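You operate a simulated robot arm through the tools that you are given. There is no shell and no other tool.

Carry out the task below with a simulated robot arm. There is one attempt and no reset: what you move stays moved.

Task
Clamp the long bar and dab glue over its top.
Fine: disc to TIGHT before dabbing; glue from the grey pot with the yellow dabber; dabber back, cover shut again; leave the short bar. Set down upright: yellow dabber. A coat counts when it lies all over at full strength: go over it till it gets no stronger.

Only the result counts: the job must be done as asked and must still hold three seconds after the hand-in. Knocking over, shifting, dropping, spilling or breaking anything else fails it. A push-on lid holds only when it is set on centred and level and pressed home; a screw cap is set on level and turned clockwise until tight.

Robot
A 7-joint arm with a two-finger parallel gripper, fixed in place. Base frame: the origin is at the foot of the arm, x ahead of it, y to its left, z up; the work surface is at about z = 0.9. Units: m, rad, N and s.
With the tool pointing down near the work surface it reaches from about 0.24 to 0.68 m from the base axis. Its first joint turns from -1.152 to 1.152 rad. Payload 2.4 kg.
Tool frame: the origin (TCP) lies between the finger pads and is the grasp point; the fingertips stand 0.03 m ahead of it; z points along the fingers, y is the line along which they close. The gripper opens to 0.094 m. The fingers are 0.028 m wide and 0.01 m thick; the gripper's body (0.05 by 0.096 m) begins 0.055 m behind the TCP.
Orientation is that of the tool frame in the base frame, as a unit quaternion [x, y, z, w]. With the fingers straight down and closing along the base's y, the tool's x points along the base's -x, its y along +y and its z along -z.

Tools
- The arm moves only by the tool nudge_tool. Its argument "motion" is a list of rows, each a list of 7 numbers: the shift along the tool's x, y, z in units of 100 mm (1.0 is 100 mm), then the turn, a rotation vector about the tool's x, y, z in units of 45 degrees (1.0 is 45 degrees), then the gripper command, from -1 (fully open) to 1 (shut), values between in proportion. In form: [[tx, ty, tz, rx, ry, rz, grip], ...]. A call has 1 to 20 rows; each row is the pose to reach, as a shift and turn from the pose commanded when the call began, along the tool's axes at that moment. A call with a number of a shift or a turn outside -1 to 1 is refused whole. Rows are played at 5 a second. More than 0.05 m and 0.15 rad between two rows, or a gripper value outside its range, and nothing of the call is played. Where a pose cannot be reached the arm comes as near as it can. A force on the tool above 40 N (or 10 N above the force at the start of the call, whichever is more), or a blocked arm, ends the call early, and 0.2 s more pass. The fingers move at their own pace (about 0.153 m/s each) and stop on an object; they squeeze with about 21 N. The grip force told is the motor's: it shows also when the fingers shut on nothing. Time passes only in rows, and 0.2 s behind the last, so rows that repeat a pose let the fingers close. It gives the time, the measured TCP pose, the force on the tool (base axes), the opening and the grip force at its end, in the units of the frame above (readings bear some noise), with the torque about the TCP (base axes, N m) and any sound that the robot's microphone picked up.
- Cameras (640 x 400 px; columns grow to the right, rows downward): "scene" is fixed at [0.0257, 0.4603, 1.4517]; the picture's right is [-0.87, -0.50, 0.00], its down [-0.25, 0.44, -0.86] and it looks along [0.43, -0.75, -0.51] (base axes); focal length 337 px, centre (320, 200). "wrist" rides on the gripper at [0.076, 0.014, -0.102] in the tool frame; the picture's right is [-0.18, 0.98, 0.00], its down [-0.75, -0.14, -0.64] and it looks along [-0.63, -0.12, 0.77] (tool axes); focal length 243 px, centre (320, 200). There is no depth. A picture from a camera that has moved, and an enlarged one, comes with that camera's place and axes in the base frame and with its lens.
- camera(camera): a new picture of that camera. No time passes.
- enlarge(camera, box): a new picture of the part [left, top, right, bottom] of that camera's present view, enlarged. No time passes.
- hand_in(): hands the job in; it is judged then, once.

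Nothing tells you positions but the pictures and the camera data. Unless the task says otherwise, let go and move clear before handing in.

The tools are called after "Call:" by a JSON object that holds its "op" and its "data". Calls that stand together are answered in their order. nudge_tool: Moves the arm, as the interface text tells. Its arguments: {"type":"object","properties":{"motion":{"type":"array","items":{"type":"array","items":{"type":"number"}}}},"required":["motion"]} The other tools are called the same way: camera (camera) takes a picture; enlarge (camera, box) takes an enlarged picture of a part of a camera's view; hand_in () hands the job in.

At the start:

```text
time_s: 0.0
eef_pos: [0.3644, -0.1021, 1.2076]
tool_rot: [0.0, 1.0, 0.0, 0.0]
wrist_force: [0.8, 0.0, 0.2]
ft_torque: [0.02, -0.03, -0.01]
width: 0.0938
grasp_force: 0.1
```

scene: 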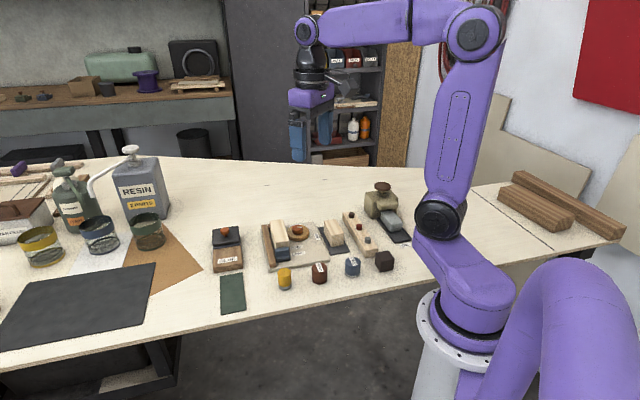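
wrist: 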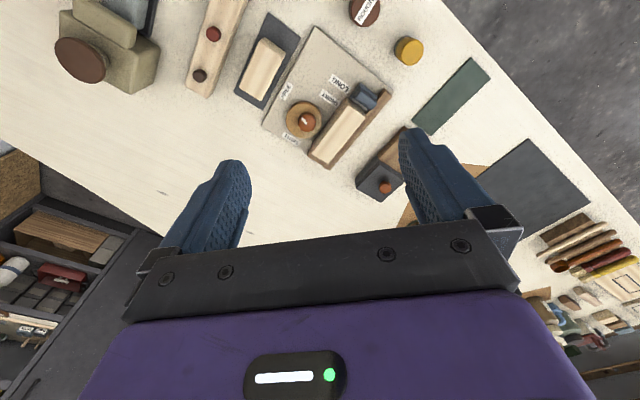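

I see a bench with a clamp fixture (disc with a knob), bars, a few pots and dabbers. I'll enlarge the views to identify everything before moving.

Call:
{"op": "enlarge", "data": {"camera": "scene", "box": [200, 170, 420, 310]}}

Call:
{"op": "enlarge", "data": {"camera": "wrist", "box": [180, 0, 500, 200]}}

Call:
{"op": "enlarge", "data": {"camera": "scene", "box": [240, 200, 340, 290]}}

Call:
{"op": "enlarge", "data": {"camera": "scene", "box": [310, 170, 420, 280]}}

Call:
{"op": "enlarge", "data": {"camera": "wrist", "box": [260, 20, 420, 180]}}

```text
2.86 times, centred on (310, 240) of scene
camera zoom: at [0.0257, 0.4603, 1.4517], right [-0.87, -0.5, 0.0], down [-0.25, 0.44, -0.86], along [0.43, -0.75, -0.51], focal length 962 px, centre (349, 86)
```

zoom: 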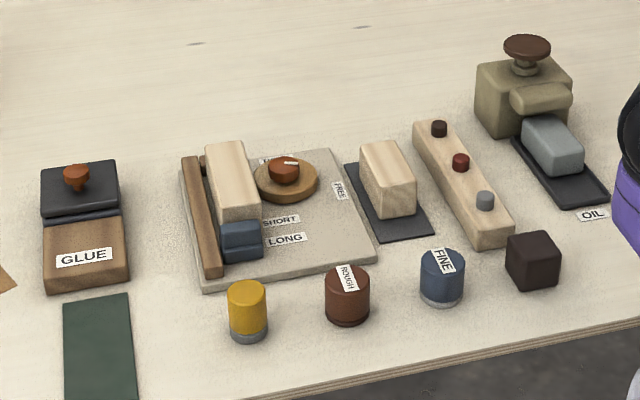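

```text
2.00 times, centred on (340, 100) of wrist
camera zoom: at [0.2884, -0.0884, 1.311], right [0.18, 0.98, 0.0], down [0.75, -0.14, 0.64], along [0.63, -0.12, -0.77], focal length 485 px, centre (280, 400)
```

zoom: 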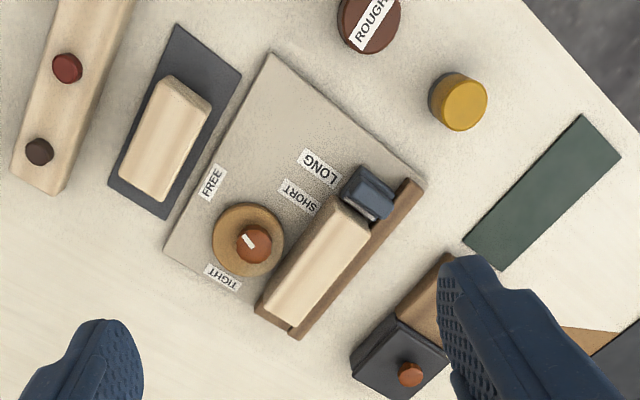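

```text
4.44 times, centred on (290, 245) of scene
camera zoom: at [0.0257, 0.4603, 1.4517], right [-0.87, -0.5, 0.0], down [-0.25, 0.44, -0.86], along [0.43, -0.75, -0.51], focal length 1496 px, centre (453, 0)
```

zoom: 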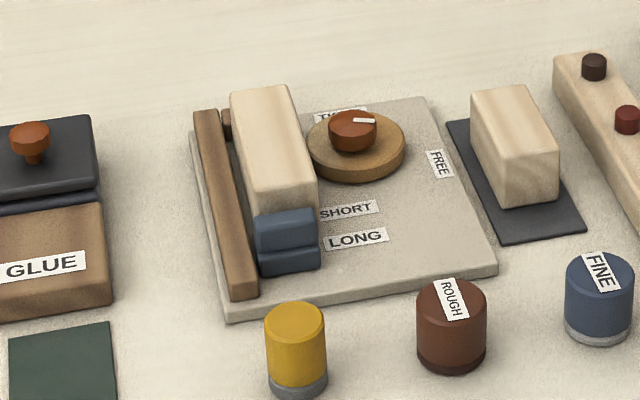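

```text
3.64 times, centred on (365, 225) of scene
camera zoom: at [0.0257, 0.4603, 1.4517], right [-0.87, -0.5, 0.0], down [-0.25, 0.44, -0.86], along [0.43, -0.75, -0.51], focal length 1224 px, centre (156, 109)
```

zoom: 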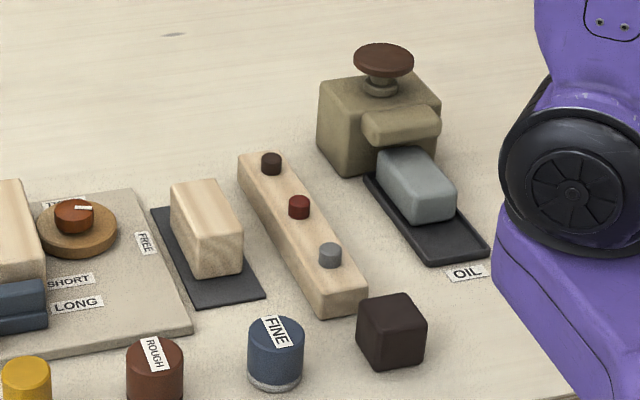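

```text
2.50 times, centred on (340, 100) of wrist
camera zoom: at [0.2884, -0.0884, 1.311], right [0.18, 0.98, 0.0], down [0.75, -0.14, 0.64], along [0.63, -0.12, -0.77], focal length 606 px, centre (270, 450)
```

zoom: 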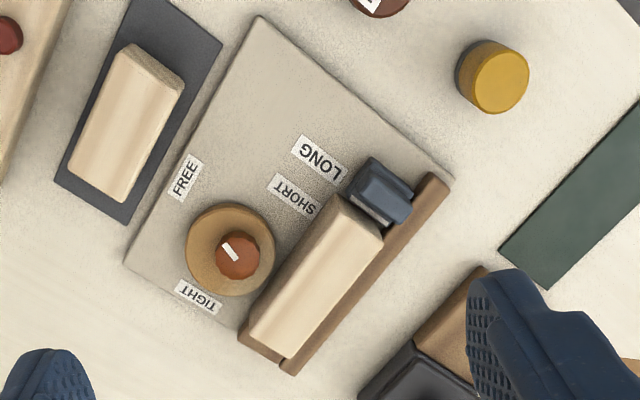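

The long bar (about 96 mm) already sits in the fixture. The shorter one (about 78 mm) is on the dark mat. I'll move the wrist camera closer to the glue box and the yellow dabber to see how they work.

Call:
{"op": "nudge_tool", "data": {"motion": [[0.3, 0.4, 0.1, 0, 0, 0, -1], [0.6, 0.8, 0.2, 0, 0, 0, -1], [0.8, 1, 0.2, 0, 0, 0, -1], [0.8, 1, 0.2, 0, 0, 0, -1]]}}

Call:
{"op": "camera", "data": {"camera": "wrist"}}

Call:
{"op": "camera", "data": {"camera": "scene"}}

```text
refused: row 1 steps farther than a row can; nothing moved
```

```text
taken
camera wrist: at [0.2884, -0.0884, 1.311], right [0.18, 0.98, 0.0], down [0.75, -0.14, 0.64], along [0.63, -0.12, -0.77], focal length 243 px, centre (320, 200)
```

wrist: 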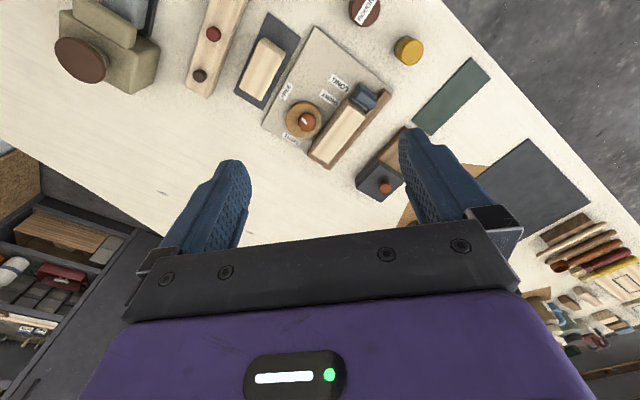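

```text
taken
```

scene: 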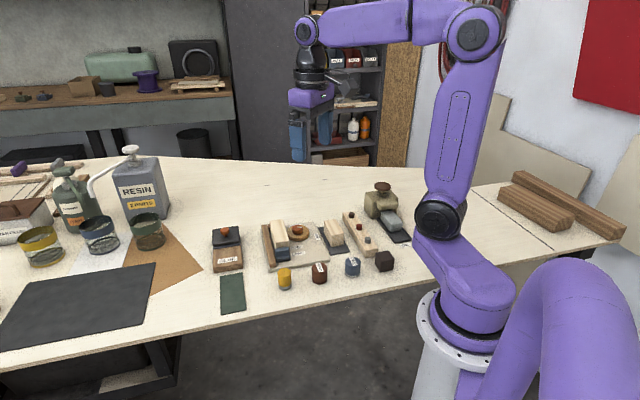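

The move was refused because the step was too long. I'll repeat it in smaller steps toward the glue box.

Call:
{"op": "nudge_tool", "data": {"motion": [[0.2, 0.3, 0.1, 0, 0, 0, -1], [0.4, 0.6, 0.2, 0, 0, 0, -1], [0.6, 0.9, 0.2, 0, 0, 0, -1], [0.8, 1, 0.2, 0, 0, 0, -1], [0.8, 1, 0.2, 0, 0, 0, -1]]}}

Call:
{"op": "camera", "data": {"camera": "wrist"}}

Call:
{"op": "camera", "data": {"camera": "scene"}}

```text
time_s: 1.2
eef_pos: [0.2852, -0.002, 1.1888]
tool_rot: [0.0, 1.0, 0.0, 0.0]
wrist_force: [0.2, 0.6, 0.0]
ft_torque: [0.0, 0.01, 0.01]
width: 0.094
grasp_force: 0.1
```

```text
taken
camera wrist: at [0.2085, 0.012, 1.2914], right [0.18, 0.98, 0.0], down [0.75, -0.14, 0.64], along [0.63, -0.12, -0.77], focal length 243 px, centre (320, 200)
```

wrist: 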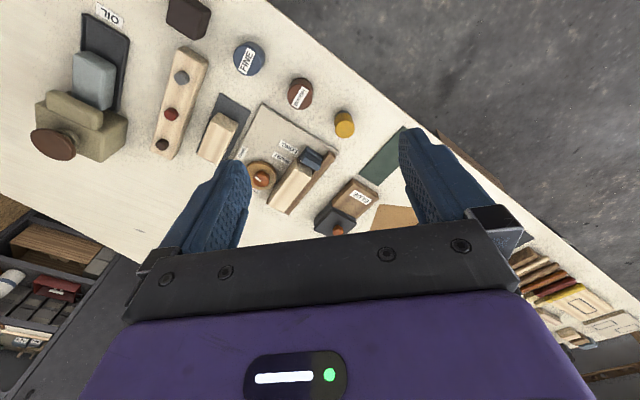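

```text
taken
```

scene: 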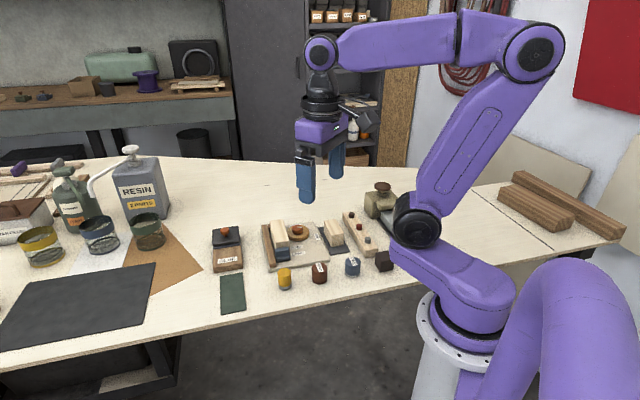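

Call:
{"op": "enlarge", "data": {"camera": "wrist", "box": [230, 90, 410, 240]}}

Call:
{"op": "enlarge", "data": {"camera": "wrist", "box": [300, 160, 400, 240]}}

Call:
{"op": "enlarge", "data": {"camera": "scene", "box": [200, 215, 310, 295]}}

Call:
{"op": "enlarge", "data": {"camera": "wrist", "box": [20, 0, 220, 170]}}

```text
2.67 times, centred on (320, 165) of wrist
camera zoom: at [0.2085, 0.012, 1.2914], right [0.18, 0.98, 0.0], down [0.75, -0.14, 0.64], along [0.63, -0.12, -0.77], focal length 647 px, centre (320, 293)
```

zoom: 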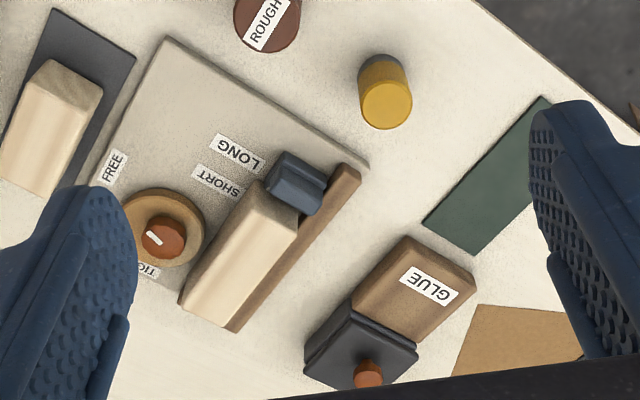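

```text
5.00 times, centred on (350, 200) of wrist
camera zoom: at [0.2085, 0.012, 1.2914], right [0.18, 0.98, 0.0], down [0.75, -0.14, 0.64], along [0.63, -0.12, -0.77], focal length 1213 px, centre (170, 200)
```

zoom: 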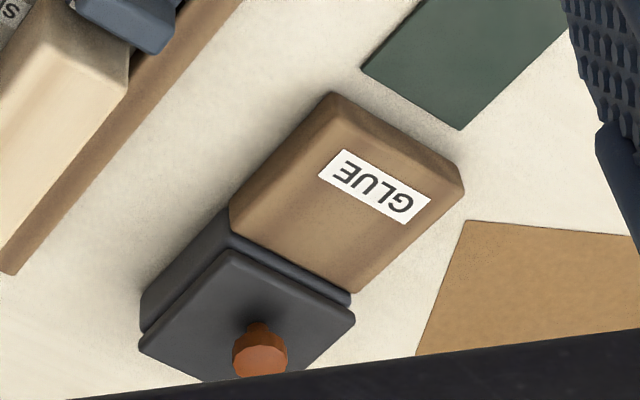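

```text
5.00 times, centred on (255, 255) of scene
camera zoom: at [0.0257, 0.4604, 1.4517], right [-0.87, -0.5, 0.0], down [-0.25, 0.44, -0.86], along [0.43, -0.75, -0.51], focal length 1683 px, centre (645, -75)
```

zoom: 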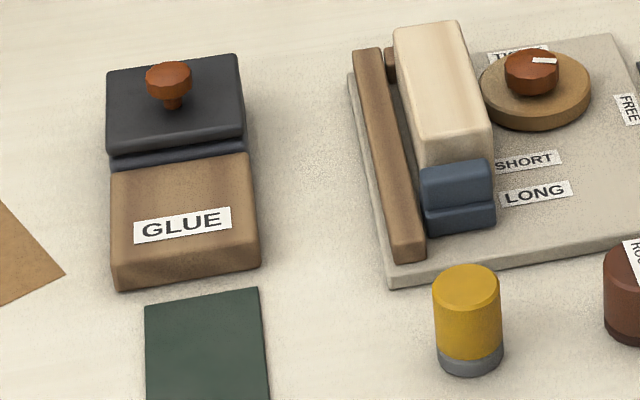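

```text
2.35 times, centred on (120, 85) of wrist
camera zoom: at [0.2085, 0.012, 1.2914], right [0.18, 0.98, 0.0], down [0.75, -0.14, 0.64], along [0.63, -0.12, -0.77], focal length 571 px, centre (791, 471)
```

zoom: 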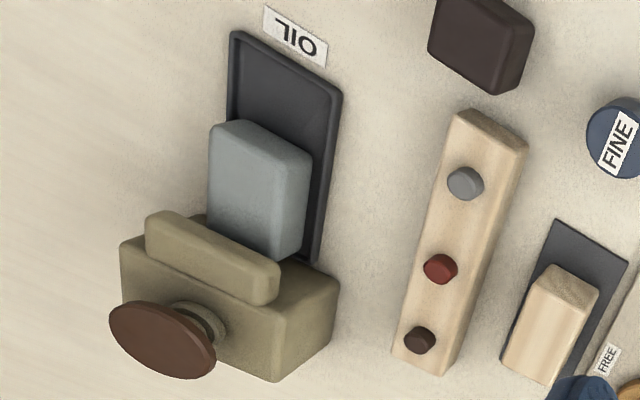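

The grey pot has a lid with an orange knob, and the brown GLUE block butts against it. The long bar sits against the fence, with the stop at LONG and the disc mark pointing to FREE. I'll move in for a closer look at the glue pot.

Call:
{"op": "nudge_tool", "data": {"motion": [[-0.3, 0.1, 0.3, 0, 0, 0, -1], [-0.6, 0.2, 0.6, 0, 0, 0, -1], [-0.9, 0.2, 0.9, 0, 0, 0, -1], [-1, 0.2, 1, 0, 0, 0, -1], [-1, 0.2, 1, 0, 0, 0, -1]]}}

Call:
{"op": "camera", "data": {"camera": "wrist"}}

Call:
{"op": "enlarge", "data": {"camera": "wrist", "box": [260, 60, 440, 230]}}

Call:
{"op": "enlarge", "data": {"camera": "wrist", "box": [120, 0, 320, 160]}}

```text
time_s: 2.4
eef_pos: [0.3852, 0.0193, 1.0876]
tool_rot: [0.0, 1.0, 0.0, 0.0]
wrist_force: [-1.0, 0.2, 0.2]
ft_torque: [0.01, -0.03, -0.02]
width: 0.094
grasp_force: 0.1
```

```text
taken
camera wrist: at [0.3083, 0.0319, 1.1911], right [0.18, 0.98, 0.0], down [0.75, -0.14, 0.64], along [0.63, -0.12, -0.77], focal length 243 px, centre (320, 200)
```

wrist: 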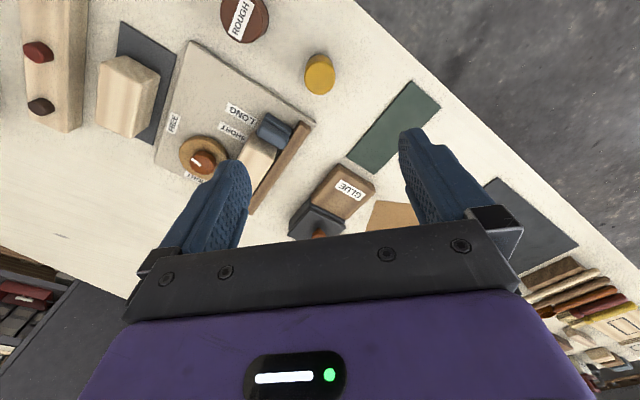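

```text
2.35 times, centred on (350, 145) of wrist
camera zoom: at [0.3083, 0.0319, 1.1911], right [0.18, 0.98, 0.0], down [0.75, -0.14, 0.64], along [0.63, -0.12, -0.77], focal length 571 px, centre (249, 329)
```

zoom: 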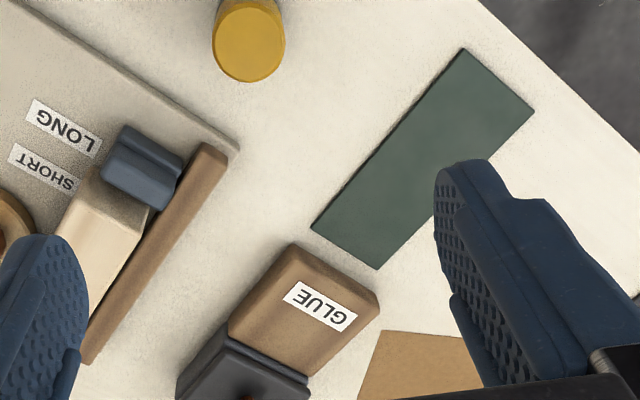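

```text
2.50 times, centred on (220, 80) of wrist
camera zoom: at [0.3083, 0.0319, 1.1911], right [0.18, 0.98, 0.0], down [0.75, -0.14, 0.64], along [0.63, -0.12, -0.77], focal length 606 px, centre (570, 500)
```

zoom: 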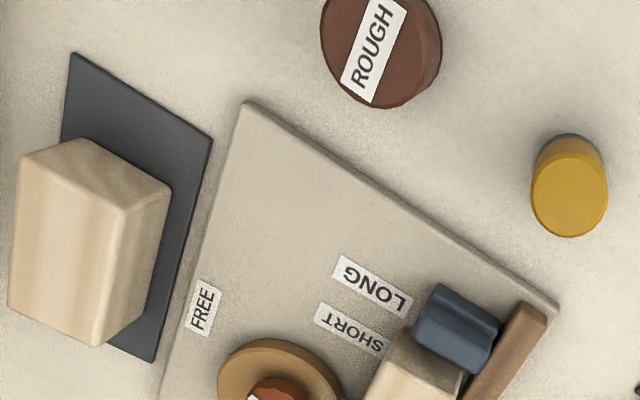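

The gripper body hides the pot. I'll move the hand forward so the pot appears higher in the wrist image.

Call:
{"op": "nudge_tool", "data": {"motion": [[-0.35, 0, 0, 0, 0, 0, -1], [-0.7, 0, 0, 0, 0, 0, -1], [-1, 0, 0, 0, 0, 0, -1], [-1, 0, 0, 0, 0, 0, -1]]}}

Call:
{"op": "camera", "data": {"camera": "wrist"}}

Call:
{"op": "enlarge", "data": {"camera": "wrist", "box": [220, 20, 420, 180]}}

Call:
{"op": "enlarge", "data": {"camera": "wrist", "box": [120, 0, 320, 160]}}

```text
time_s: 3.4
eef_pos: [0.4848, 0.0172, 1.089]
tool_rot: [0.0, 1.0, 0.0, 0.001]
wrist_force: [0.6, 0.7, -0.2]
ft_torque: [0.04, -0.01, 0.03]
width: 0.0939
grasp_force: 0.1
```

```text
taken
camera wrist: at [0.4082, 0.0314, 1.1918], right [0.18, 0.98, 0.0], down [0.75, -0.14, 0.64], along [0.63, -0.12, -0.77], focal length 243 px, centre (320, 200)
```

wrist: 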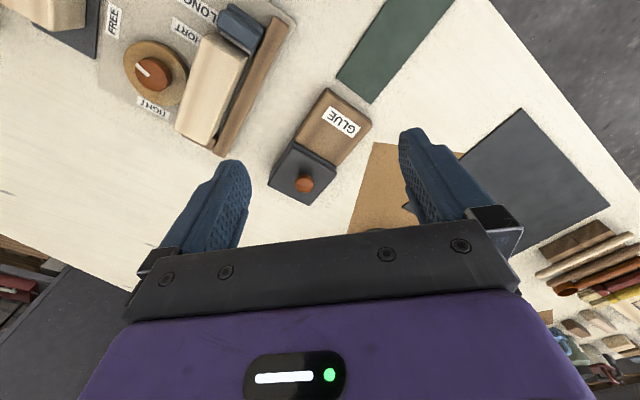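

```text
2.50 times, centred on (320, 100) of wrist
camera zoom: at [0.4082, 0.0314, 1.1918], right [0.18, 0.98, 0.0], down [0.75, -0.14, 0.64], along [0.63, -0.12, -0.77], focal length 606 px, centre (320, 450)
```

zoom: 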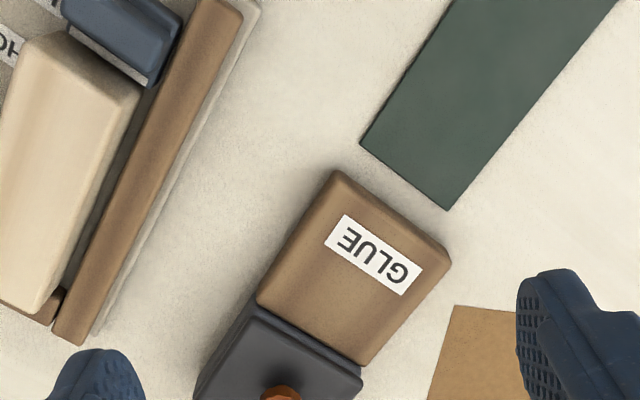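

```text
2.50 times, centred on (220, 80) of wrist
camera zoom: at [0.4082, 0.0314, 1.1918], right [0.18, 0.98, 0.0], down [0.75, -0.14, 0.64], along [0.63, -0.12, -0.77], focal length 606 px, centre (570, 500)
```

zoom: 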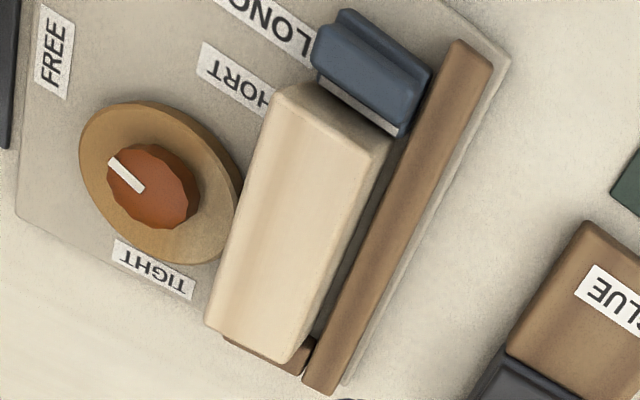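

I can see the disc's mark pointing to FREE, and turning it counter-clockwise takes it to TIGHT. Before I act, I'll look more closely at the pot lid and at how the bar sits.

Call:
{"op": "enlarge", "data": {"camera": "scene", "box": [205, 218, 255, 278]}}

Call:
{"op": "enlarge", "data": {"camera": "wrist", "box": [260, 80, 380, 215]}}

Call:
{"op": "enlarge", "data": {"camera": "scene", "box": [260, 215, 310, 270]}}

Call:
{"op": "enlarge", "data": {"camera": "wrist", "box": [170, 0, 300, 160]}}

```text
6.67 times, centred on (230, 248) of scene
camera zoom: at [0.0257, 0.4603, 1.4517], right [-0.87, -0.5, 0.0], down [-0.25, 0.44, -0.86], along [0.43, -0.75, -0.51], focal length 2244 px, centre (920, -120)
```

zoom: 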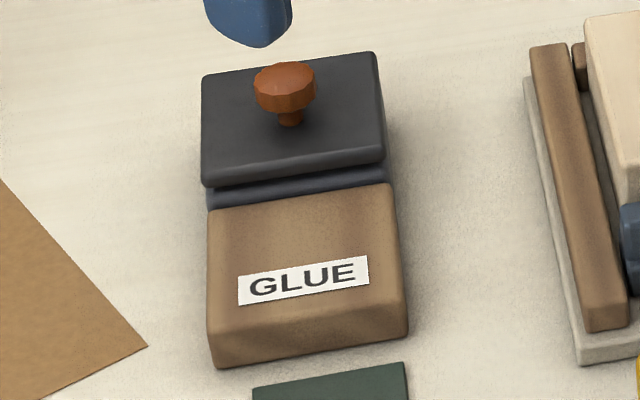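

```text
2.96 times, centred on (320, 148) of wrist
camera zoom: at [0.4082, 0.0314, 1.1918], right [0.18, 0.98, 0.0], down [0.75, -0.14, 0.64], along [0.63, -0.12, -0.77], focal length 719 px, centre (320, 356)
```

zoom: 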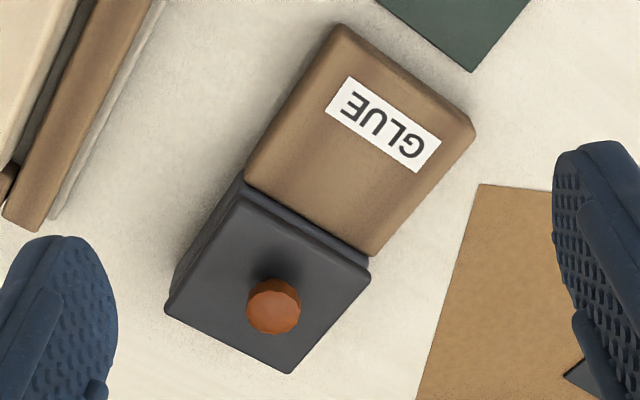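

```text
7.27 times, centred on (285, 242) of scene
camera zoom: at [0.0257, 0.4603, 1.4517], right [-0.87, -0.5, 0.0], down [-0.25, 0.44, -0.86], along [0.43, -0.75, -0.51], focal length 2448 px, centre (574, -109)
```

zoom: 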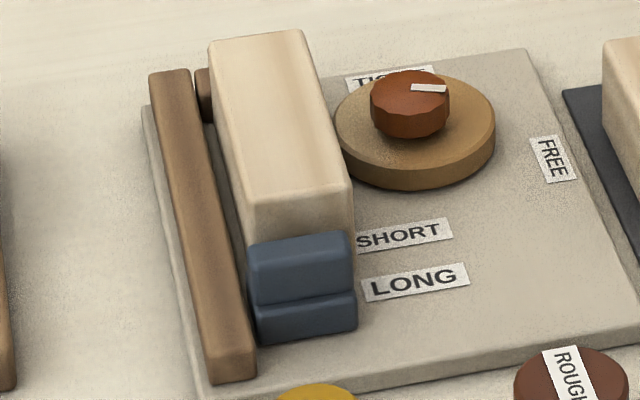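

```text
2.50 times, centred on (235, 80) of wrist
camera zoom: at [0.4082, 0.0314, 1.1918], right [0.18, 0.98, 0.0], down [0.75, -0.14, 0.64], along [0.63, -0.12, -0.77], focal length 606 px, centre (532, 500)
```

zoom: 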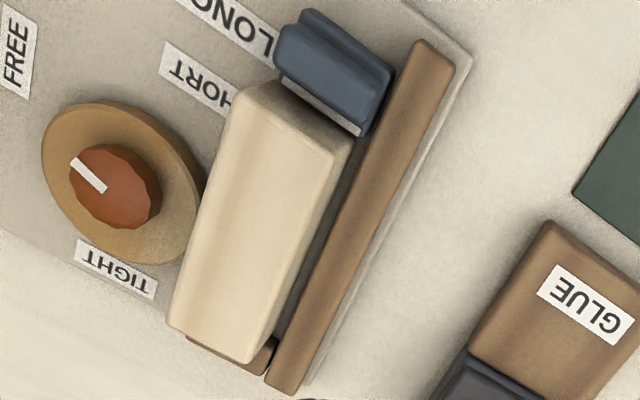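

The stop is at LONG, the bar is against it, and the disc is at FREE. By triangulation the knob is at about (0.434, -0.136) with its top near z 0.935, so I'll hover above it with the fingers lined up along the bar.

Call:
{"op": "nudge_tool", "data": {"motion": [[0.2, -0.35, 0, 0, 0, -0.15, -1], [0.4, -0.7, 0, 0, 0, -0.3, -1], [0.51, -1, 0, 0, 0, -0.45, -0.6], [0.51, -1, 0, 0, 0, -0.45, -0.1]]}}

```text
time_s: 4.4
eef_pos: [0.4342, -0.0817, 1.0867]
tool_rot: [-0.177, 0.984, 0.001, 0.0]
wrist_force: [-0.2, -0.1, 0.4]
ft_torque: [0.0, 0.02, -0.01]
width: 0.0518
grasp_force: 0.0
```

Call:
{"op": "nudge_tool", "data": {"motion": [[0.1, -0.25, 0, 0, 0, 0, -0.1], [0.187, -0.507, 0, 0, 0, 0, -0.1], [0.187, -0.507, 0.3, 0, 0, 0, -0.1], [0.187, -0.507, 0.5, 0, 0, 0, -0.1], [0.187, -0.507, 0.5, 0, 0, 0, -0.1]]}}

Call:
{"op": "camera", "data": {"camera": "wrist"}}

Call:
{"op": "enlarge", "data": {"camera": "wrist", "box": [220, 60, 420, 220]}}

Call:
{"op": "enlarge", "data": {"camera": "scene", "box": [250, 190, 330, 270]}}

```text
time_s: 5.6
eef_pos: [0.4351, -0.1368, 1.0373]
tool_rot: [-0.176, 0.984, 0.001, 0.0]
wrist_force: [-0.1, -0.6, 0.0]
ft_torque: [0.03, 0.02, -0.03]
width: 0.0516
grasp_force: 0.1
```

```text
taken
camera wrist: at [0.3576, -0.1499, 1.1404], right [-0.17, 0.99, 0.0], down [0.76, 0.13, 0.64], along [0.63, 0.11, -0.77], focal length 243 px, centre (320, 200)
```

wrist: 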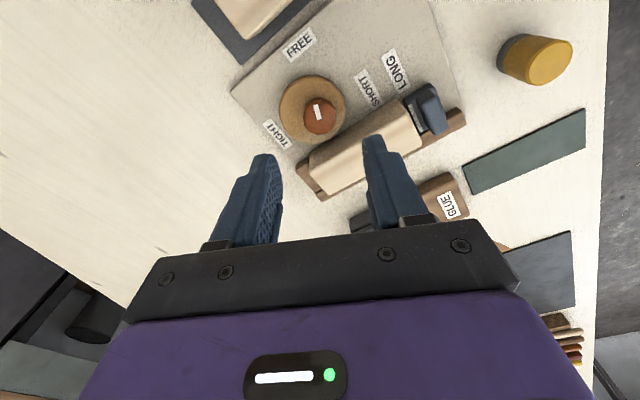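

```text
2.50 times, centred on (320, 140) of wrist
camera zoom: at [0.3576, -0.1499, 1.1404], right [-0.17, 0.99, 0.0], down [0.76, 0.13, 0.64], along [0.63, 0.11, -0.77], focal length 606 px, centre (320, 350)
```

zoom: 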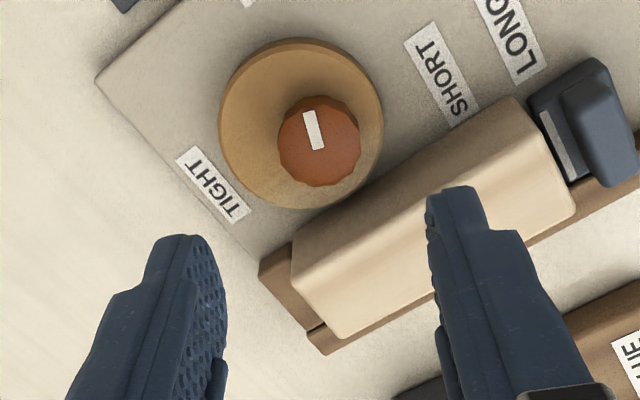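

```text
5.00 times, centred on (290, 230) of scene
camera zoom: at [0.0257, 0.4603, 1.4517], right [-0.87, -0.5, 0.0], down [-0.25, 0.44, -0.86], along [0.43, -0.75, -0.51], focal length 1683 px, centre (470, 50)
```

zoom: 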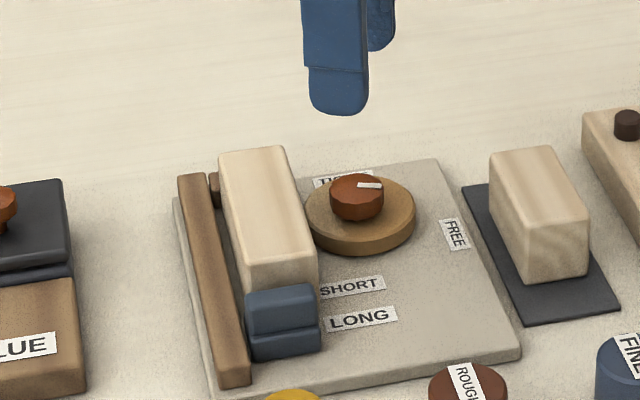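

The knob is directly under the hand and a second view gives the same position. I'll descend with the fingertips just above the disc, straddling the knob, then close.

Call:
{"op": "nudge_tool", "data": {"motion": [[0.01, 0, 0.3, 0, 0, 0, -0.1], [0.01, 0, 0.6, 0, 0, 0, -0.1], [0.01, 0, 0.75, 0, 0, 0, -0.1], [0.01, 0, 0.843, 0, 0, 0, -0.1], [0.01, 0, 0.843, 0, 0, 0, -0.1]]}}

Call:
{"op": "enlarge", "data": {"camera": "wrist", "box": [220, 100, 420, 240]}}

Call:
{"op": "enlarge", "data": {"camera": "scene", "box": [250, 190, 330, 270]}}

```text
time_s: 6.8
eef_pos: [0.4334, -0.1365, 0.9547]
tool_rot: [-0.176, 0.984, 0.0, 0.001]
wrist_force: [-0.2, -0.2, -0.1]
ft_torque: [0.02, 0.0, 0.02]
width: 0.0517
grasp_force: 0.1
```

```text
2.86 times, centred on (320, 170) of wrist
camera zoom: at [0.3561, -0.1504, 1.0567], right [-0.17, 0.99, 0.0], down [0.76, 0.13, 0.64], along [0.63, 0.11, -0.77], focal length 693 px, centre (320, 286)
```

zoom: 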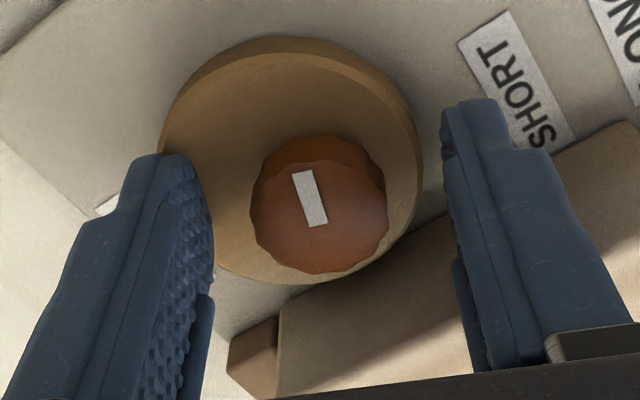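

```text
5.00 times, centred on (290, 230) of scene
camera zoom: at [0.0257, 0.4603, 1.4517], right [-0.87, -0.5, 0.0], down [-0.25, 0.44, -0.86], along [0.43, -0.75, -0.51], focal length 1683 px, centre (470, 50)
```

zoom: 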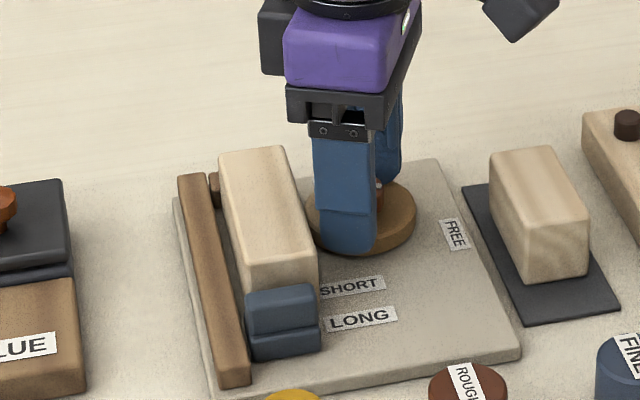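

The fingers straddle the knob with clearance from the bar, so I'll close on it.

Call:
{"op": "nudge_tool", "data": {"motion": [[0, 0, 0, 0, 0, 0, 0.4], [0, 0, 0, 0, 0, 0, 1], [0, 0, 0, 0, 0, 0, 1], [0, 0, 0, 0, 0, 0, 1]]}}

Call:
{"op": "enlarge", "data": {"camera": "wrist", "box": [220, 100, 420, 240]}}

```text
time_s: 7.8
eef_pos: [0.4334, -0.1372, 0.9545]
tool_rot: [-0.177, 0.984, -0.001, -0.001]
wrist_force: [2.4, -5.5, -5.4]
ft_torque: [0.0, -0.24, 0.11]
width: 0.0275
grasp_force: 44.7
```

```text
2.86 times, centred on (320, 170) of wrist
camera zoom: at [0.3562, -0.1509, 1.0568], right [-0.17, 0.99, 0.0], down [0.76, 0.13, 0.64], along [0.63, 0.11, -0.77], focal length 693 px, centre (320, 286)
```

zoom: 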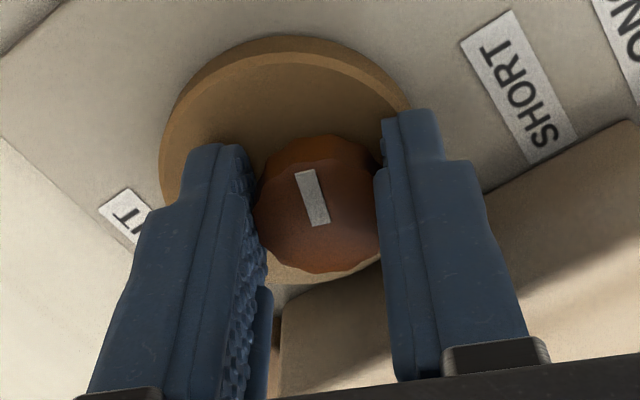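

I have a firm grip on the knob at 27.5 mm. Now I'll turn counter-clockwise by 45° and check.

Call:
{"op": "nudge_tool", "data": {"motion": [[0, 0, 0, 0, 0, -0.1, 1], [0, 0, 0, 0, 0, -0.2, 1], [0, 0, 0, 0, 0, -0.3, 1], [0, 0, 0, 0, 0, -0.4, 1], [0, 0, 0, 0, 0, -0.5, 1], [0, 0, 0, 0, 0, -0.6, 1], [0, 0, 0, 0, 0, -0.7, 1], [0, 0, 0, 0, 0, -0.8, 1], [0, 0, 0, 0, 0, -0.9, 1], [0, 0, 0, 0, 0, -1, 1], [0, 0, 0, 0, 0, -1, 1]]}}

Call:
{"op": "camera", "data": {"camera": "wrist"}}

Call:
{"op": "enlarge", "data": {"camera": "scene", "box": [250, 190, 330, 270]}}

```text
time_s: 10.2
eef_pos: [0.4349, -0.1394, 0.9536]
tool_rot: [-0.538, 0.843, -0.003, 0.002]
wrist_force: [12.1, -31.8, -5.8]
ft_torque: [-0.27, -0.13, -0.06]
width: 0.0272
grasp_force: 44.8
```

```text
taken
camera wrist: at [0.3888, -0.2026, 1.0567], right [-0.82, 0.58, -0.01], down [0.44, 0.63, 0.64], along [0.38, 0.52, -0.77], focal length 243 px, centre (320, 200)
```

wrist: 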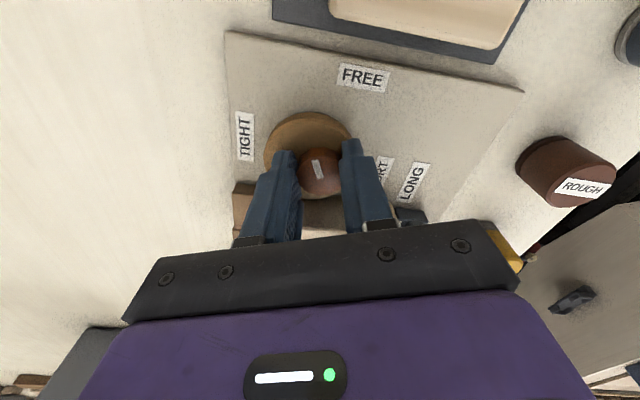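

```text
5.00 times, centred on (290, 230) of scene
camera zoom: at [0.0261, 0.4595, 1.452], right [-0.87, -0.5, 0.0], down [-0.25, 0.44, -0.86], along [0.43, -0.75, -0.51], focal length 1683 px, centre (470, 50)
```

zoom: 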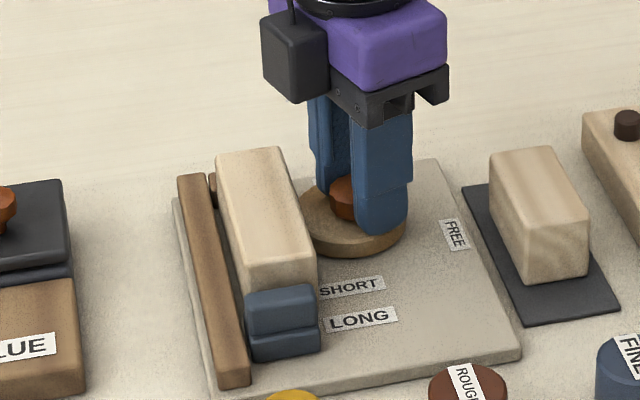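

The lateral force rose to about 34 N, so my hand isn't quite following the pivot. I'll check the mark and the contact before going on.

Call:
{"op": "enlarge", "data": {"camera": "wrist", "box": [220, 90, 440, 240]}}

Call:
{"op": "enlarge", "data": {"camera": "scene", "box": [265, 215, 315, 260]}}

```text
2.67 times, centred on (330, 165) of wrist
camera zoom: at [0.3888, -0.2026, 1.0567], right [-0.82, 0.58, -0.01], down [0.44, 0.63, 0.64], along [0.38, 0.52, -0.77], focal length 647 px, centre (293, 293)
```

zoom: 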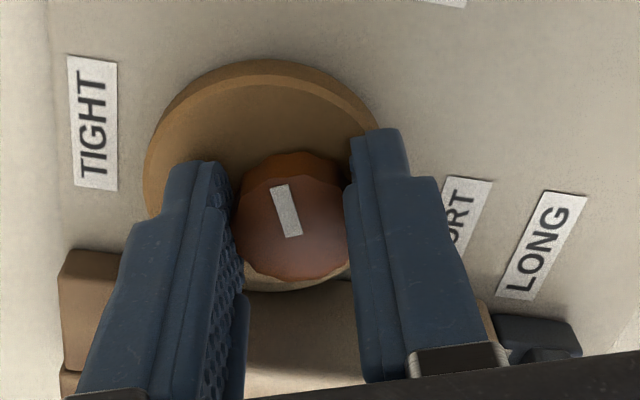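

```text
8.89 times, centred on (290, 238) of scene
camera zoom: at [0.0261, 0.4595, 1.452], right [-0.87, -0.5, 0.0], down [-0.25, 0.44, -0.86], along [0.43, -0.75, -0.51], focal length 2992 px, centre (587, -133)
```

zoom: 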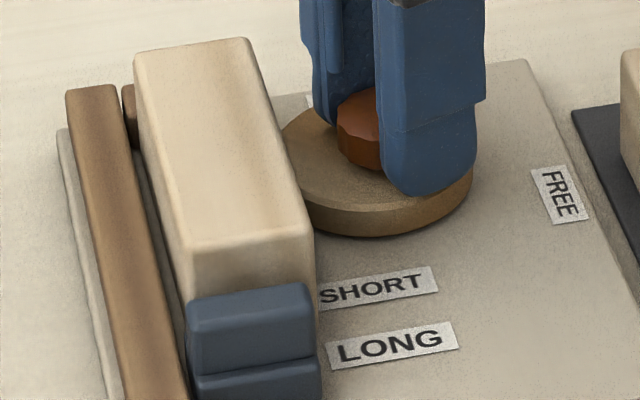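

The offset fits a knob axis at about (0.4366, -0.136), 3 mm off my TCP along the fingers. The disc did turn 45° with the hand. I'll let go, go back, and take a centred second stroke.

Call:
{"op": "nudge_tool", "data": {"motion": [[0, 0, 0, 0, 0, -1, 0.3], [0, 0, 0, 0, 0, 0, -0.1]]}}

```text
refused: row 1 steps farther than a row can; nothing moved
```

That call had a stray turn in it and was refused. I'll only open the fingers this time.

Call:
{"op": "nudge_tool", "data": {"motion": [[0, 0, 0, 0, 0, 0, 0.3], [0, 0, 0, 0, 0, 0, -0.1], [0, 0, 0, 0, 0, 0, -0.1]]}}

Call:
{"op": "enlarge", "data": {"camera": "wrist", "box": [220, 90, 440, 240]}}

```text
time_s: 11.0
eef_pos: [0.4314, -0.1374, 0.9523]
tool_rot: [-0.539, 0.842, 0.001, -0.001]
wrist_force: [-11.1, -1.2, 12.4]
ft_torque: [-0.13, -0.02, 0.07]
width: 0.0469
grasp_force: 0.0
```

```text
2.67 times, centred on (330, 165) of wrist
camera zoom: at [0.387, -0.2006, 1.0565], right [-0.82, 0.58, 0.0], down [0.45, 0.62, 0.64], along [0.37, 0.52, -0.77], focal length 647 px, centre (293, 293)
```

zoom: 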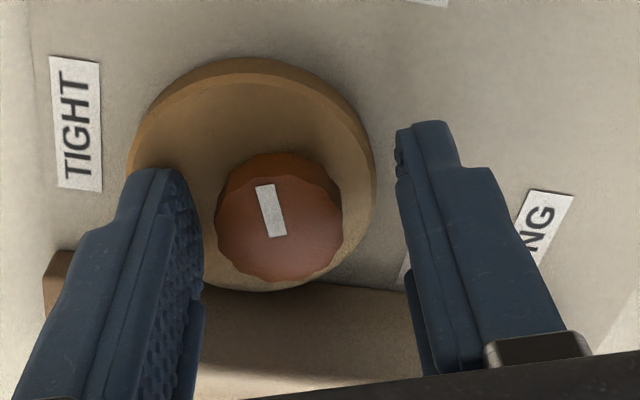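

Call:
{"op": "nudge_tool", "data": {"motion": [[0, 0, -0.02, 0, 0, 0, -0.1], [0, 0, -0.02, 0, 0, 0, -0.1]]}}

Call:
{"op": "enlarge", "data": {"camera": "wrist", "box": [220, 90, 440, 240]}}

```text
time_s: 11.6
eef_pos: [0.4347, -0.1361, 0.9549]
tool_rot: [-0.54, 0.842, 0.001, 0.0]
wrist_force: [0.1, -0.2, 0.2]
ft_torque: [-0.05, 0.01, -0.01]
width: 0.0519
grasp_force: 0.1
```

```text
2.67 times, centred on (330, 165) of wrist
camera zoom: at [0.3883, -0.2002, 1.0587], right [-0.82, 0.58, 0.0], down [0.44, 0.63, 0.64], along [0.37, 0.52, -0.77], focal length 647 px, centre (293, 293)
```

zoom: 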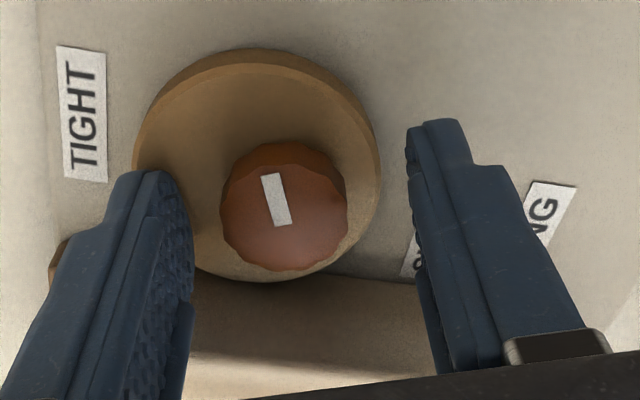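

The knob axis is confirmed at (0.4364, -0.1356), and it did not shift. I'll turn back 45°, centre on that axis and re-grip.

Call:
{"op": "nudge_tool", "data": {"motion": [[-0.012, -0.015, 0.01, 0, 0, 0.16, -0.1], [-0.012, -0.015, 0.01, 0, 0, 0.32, -0.1], [-0.012, -0.015, 0.01, 0, 0, 0.48, -0.1], [-0.012, -0.015, 0.01, 0, 0, 0.64, -0.1], [-0.012, -0.015, 0.01, 0, 0, 0.8, -0.1], [-0.012, -0.015, 0.01, 0, 0, 0.96, -0.1], [-0.012, -0.015, 0.01, 0, 0, 1, 0.3], [-0.012, -0.015, 0.01, 0, 0, 1, 1], [-0.012, -0.015, 0.01, 0, 0, 1, 1], [-0.012, -0.015, 0.01, 0, 0, 1, 1]]}}

Call:
{"op": "enlarge", "data": {"camera": "wrist", "box": [220, 90, 440, 240]}}

```text
time_s: 13.8
eef_pos: [0.4362, -0.1355, 0.9548]
tool_rot: [-0.176, 0.984, 0.0, -0.001]
wrist_force: [1.8, -8.0, -5.9]
ft_torque: [-0.15, -0.28, -0.01]
width: 0.0277
grasp_force: 44.4
```

```text
2.67 times, centred on (330, 165) of wrist
camera zoom: at [0.3584, -0.15, 1.0579], right [-0.17, 0.99, 0.0], down [0.76, 0.13, 0.64], along [0.63, 0.11, -0.77], focal length 647 px, centre (293, 293)
```

zoom: 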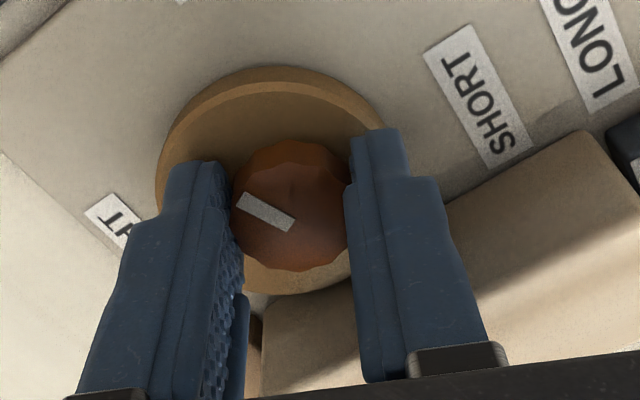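

The knob is gripped and centred this time. I'll turn it another 45° counter-clockwise.

Call:
{"op": "nudge_tool", "data": {"motion": [[0, 0, 0, 0, 0, -0.1, 1], [0, 0, 0, 0, 0, -0.2, 1], [0, 0, 0, 0, 0, -0.3, 1], [0, 0, 0, 0, 0, -0.4, 1], [0, 0, 0, 0, 0, -0.5, 1], [0, 0, 0, 0, 0, -0.6, 1], [0, 0, 0, 0, 0, -0.7, 1], [0, 0, 0, 0, 0, -0.8, 1], [0, 0, 0, 0, 0, -0.9, 1], [0, 0, 0, 0, 0, -1, 1], [0, 0, 0, 0, 0, -1, 1]]}}

Call:
{"op": "enlarge", "data": {"camera": "wrist", "box": [220, 90, 440, 240]}}

Call:
{"op": "enlarge", "data": {"camera": "scene", "box": [250, 200, 330, 270]}}

```text
time_s: 16.2
eef_pos: [0.435, -0.1371, 0.9542]
tool_rot: [-0.54, 0.842, -0.001, 0.0]
wrist_force: [9.4, -20.1, -13.7]
ft_torque: [-0.27, -0.13, 0.0]
width: 0.0276
grasp_force: 45.2
```

```text
2.67 times, centred on (330, 165) of wrist
camera zoom: at [0.3903, -0.2008, 1.0579], right [-0.82, 0.58, 0.0], down [0.44, 0.63, 0.64], along [0.37, 0.52, -0.77], focal length 647 px, centre (293, 293)
```

zoom: 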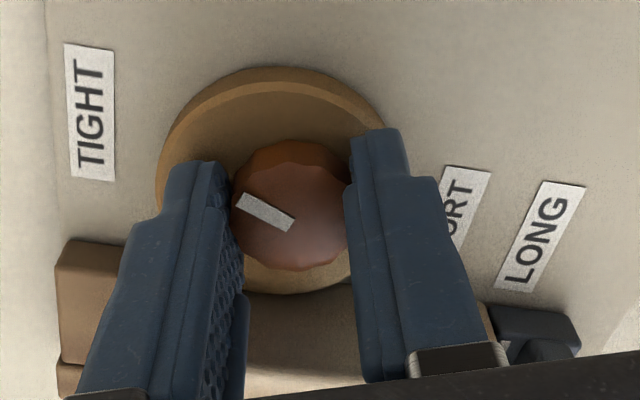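

```text
5.71 times, centred on (290, 235) of scene
camera zoom: at [0.0261, 0.4597, 1.4519], right [-0.87, -0.5, 0.0], down [-0.25, 0.44, -0.86], along [0.43, -0.75, -0.51], focal length 1924 px, centre (491, 0)
```

zoom: 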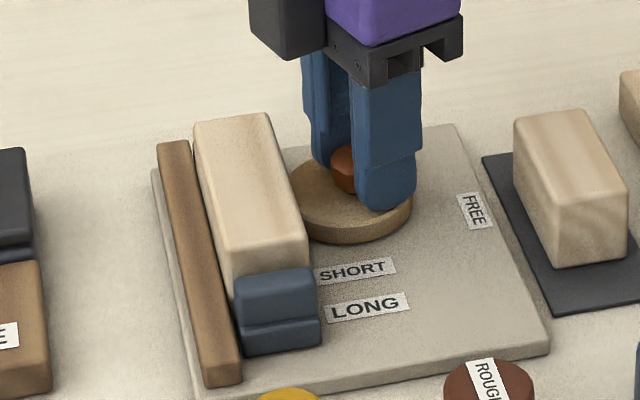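

The mark is now at about 292°, and the TIGHT label's direction is about 307°. The bar has been pushed over to the fence, so I'll turn a bit further.

Call:
{"op": "nudge_tool", "data": {"motion": [[0.012, 0.003, 0, 0, 0, -0.08, 1], [0.012, 0.003, 0, 0, 0, -0.16, 1], [0.012, 0.003, 0, 0, 0, -0.24, 1], [0.012, 0.003, 0, 0, 0, -0.32, 1], [0.012, 0.003, 0, 0, 0, -0.32, 1]]}}

Call:
{"op": "enlarge", "data": {"camera": "wrist", "box": [220, 90, 440, 240]}}

Call:
{"op": "enlarge", "data": {"camera": "scene", "box": [250, 200, 330, 270]}}

```text
time_s: 17.4
eef_pos: [0.4367, -0.1361, 0.9536]
tool_rot: [-0.641, 0.767, -0.002, 0.002]
wrist_force: [16.8, -13.7, -12.5]
ft_torque: [0.46, -0.37, -0.05]
width: 0.027
grasp_force: 45.3
```

```text
2.67 times, centred on (330, 165) of wrist
camera zoom: at [0.4074, -0.21, 1.0578], right [-0.93, 0.36, 0.0], down [0.27, 0.72, 0.64], along [0.23, 0.6, -0.77], focal length 647 px, centre (293, 293)
```

zoom: 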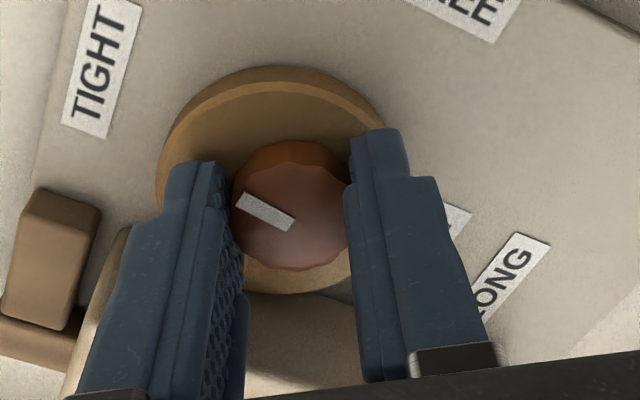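

```text
5.71 times, centred on (290, 235) of scene
camera zoom: at [0.0263, 0.4599, 1.4518], right [-0.87, -0.5, 0.0], down [-0.25, 0.44, -0.86], along [0.43, -0.75, -0.51], focal length 1924 px, centre (491, 0)
```

zoom: 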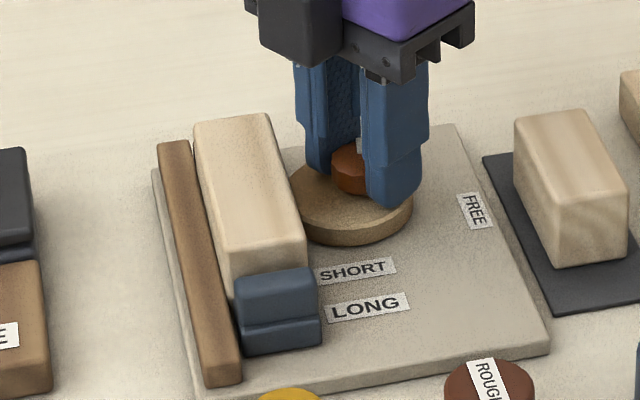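

The mark should now be near TIGHT. I'll open slightly, rise, and check it against the label.

Call:
{"op": "nudge_tool", "data": {"motion": [[0, 0, 0, 0, 0, 0, 0.1], [0, 0, 0, 0, 0, 0, 0.05], [0, 0, -0.2, 0, 0, 0, 0.05], [0, 0, -0.5, 0, 0, 0, 0.05], [0, 0, -0.9, 0, 0, 0, 0.05], [0, 0, -0.9, 0, 0, 0, 0.05]]}}

Call:
{"op": "enlarge", "data": {"camera": "wrist", "box": [220, 40, 440, 210]}}

Call:
{"op": "enlarge", "data": {"camera": "scene", "box": [260, 210, 320, 265]}}

```text
time_s: 18.8
eef_pos: [0.4351, -0.1375, 1.0442]
tool_rot: [-0.641, 0.768, 0.0, 0.0]
wrist_force: [0.5, 0.5, 0.1]
ft_torque: [0.01, 0.01, 0.0]
width: 0.0444
grasp_force: 0.1
```

```text
2.35 times, centred on (330, 125) of wrist
camera zoom: at [0.4062, -0.2111, 1.1482], right [-0.93, 0.36, 0.0], down [0.27, 0.72, 0.64], along [0.23, 0.6, -0.77], focal length 571 px, centre (296, 376)
```

zoom: 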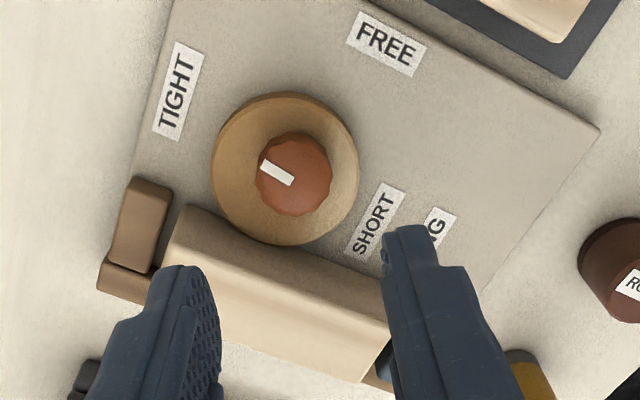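

```text
7.27 times, centred on (290, 238) of scene
camera zoom: at [0.0257, 0.4603, 1.4517], right [-0.87, -0.5, 0.0], down [-0.25, 0.44, -0.86], along [0.43, -0.75, -0.51], focal length 2448 px, centre (538, -73)
```

zoom: 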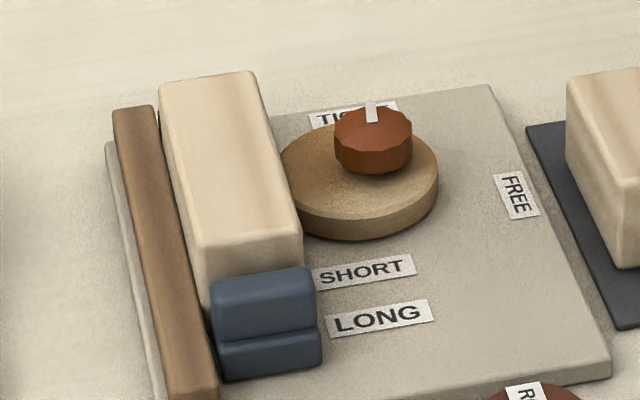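

The mark measures about 307° and the TIGHT label about 311°. The bar is flush with the fence. I'll re-grip and turn a few degrees more to finish, watching for a stop.

Call:
{"op": "nudge_tool", "data": {"motion": [[-0.019, -0.008, 0.3, 0, 0, 0, 0.05], [-0.019, -0.008, 0.6, 0, 0, 0, 0.05], [-0.019, -0.008, 0.8, 0, 0, 0, 0.05], [-0.019, -0.008, 0.9, 0, 0, 0, 0.05], [-0.019, -0.008, 0.9, 0, 0, 0, 1], [-0.019, -0.008, 0.9, 0, 0, 0, 1], [-0.019, -0.008, 0.9, 0, 0, 0, 1], [-0.019, -0.008, 0.9, 0, 0, -0.05, 1], [-0.019, -0.008, 0.9, 0, 0, -0.1, 1], [-0.019, -0.008, 0.9, 0, 0, -0.14, 1], [-0.019, -0.008, 0.9, 0, 0, -0.14, 1]]}}

Call:
{"op": "enlarge", "data": {"camera": "wrist", "box": [220, 90, 440, 240]}}

```text
time_s: 21.2
eef_pos: [0.4361, -0.1358, 0.9563]
tool_rot: [-0.682, 0.732, 0.0, 0.0]
wrist_force: [7.6, -3.1, 6.3]
ft_torque: [0.51, -0.09, -0.02]
width: 0.0272
grasp_force: 45.2
```

```text
2.67 times, centred on (330, 165) of wrist
camera zoom: at [0.4159, -0.2108, 1.0584], right [-0.97, 0.25, 0.0], down [0.19, 0.74, 0.64], along [0.16, 0.62, -0.77], focal length 647 px, centre (293, 293)
```

zoom: 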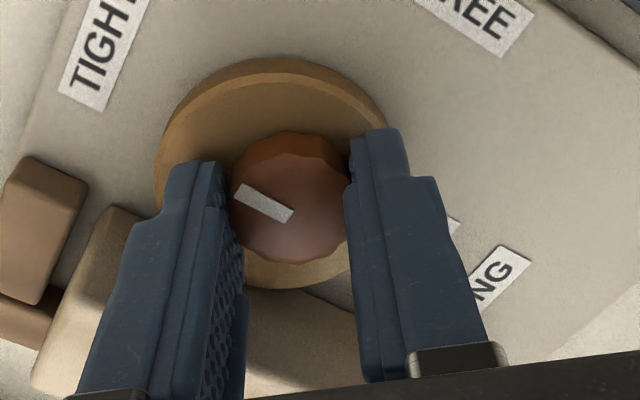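

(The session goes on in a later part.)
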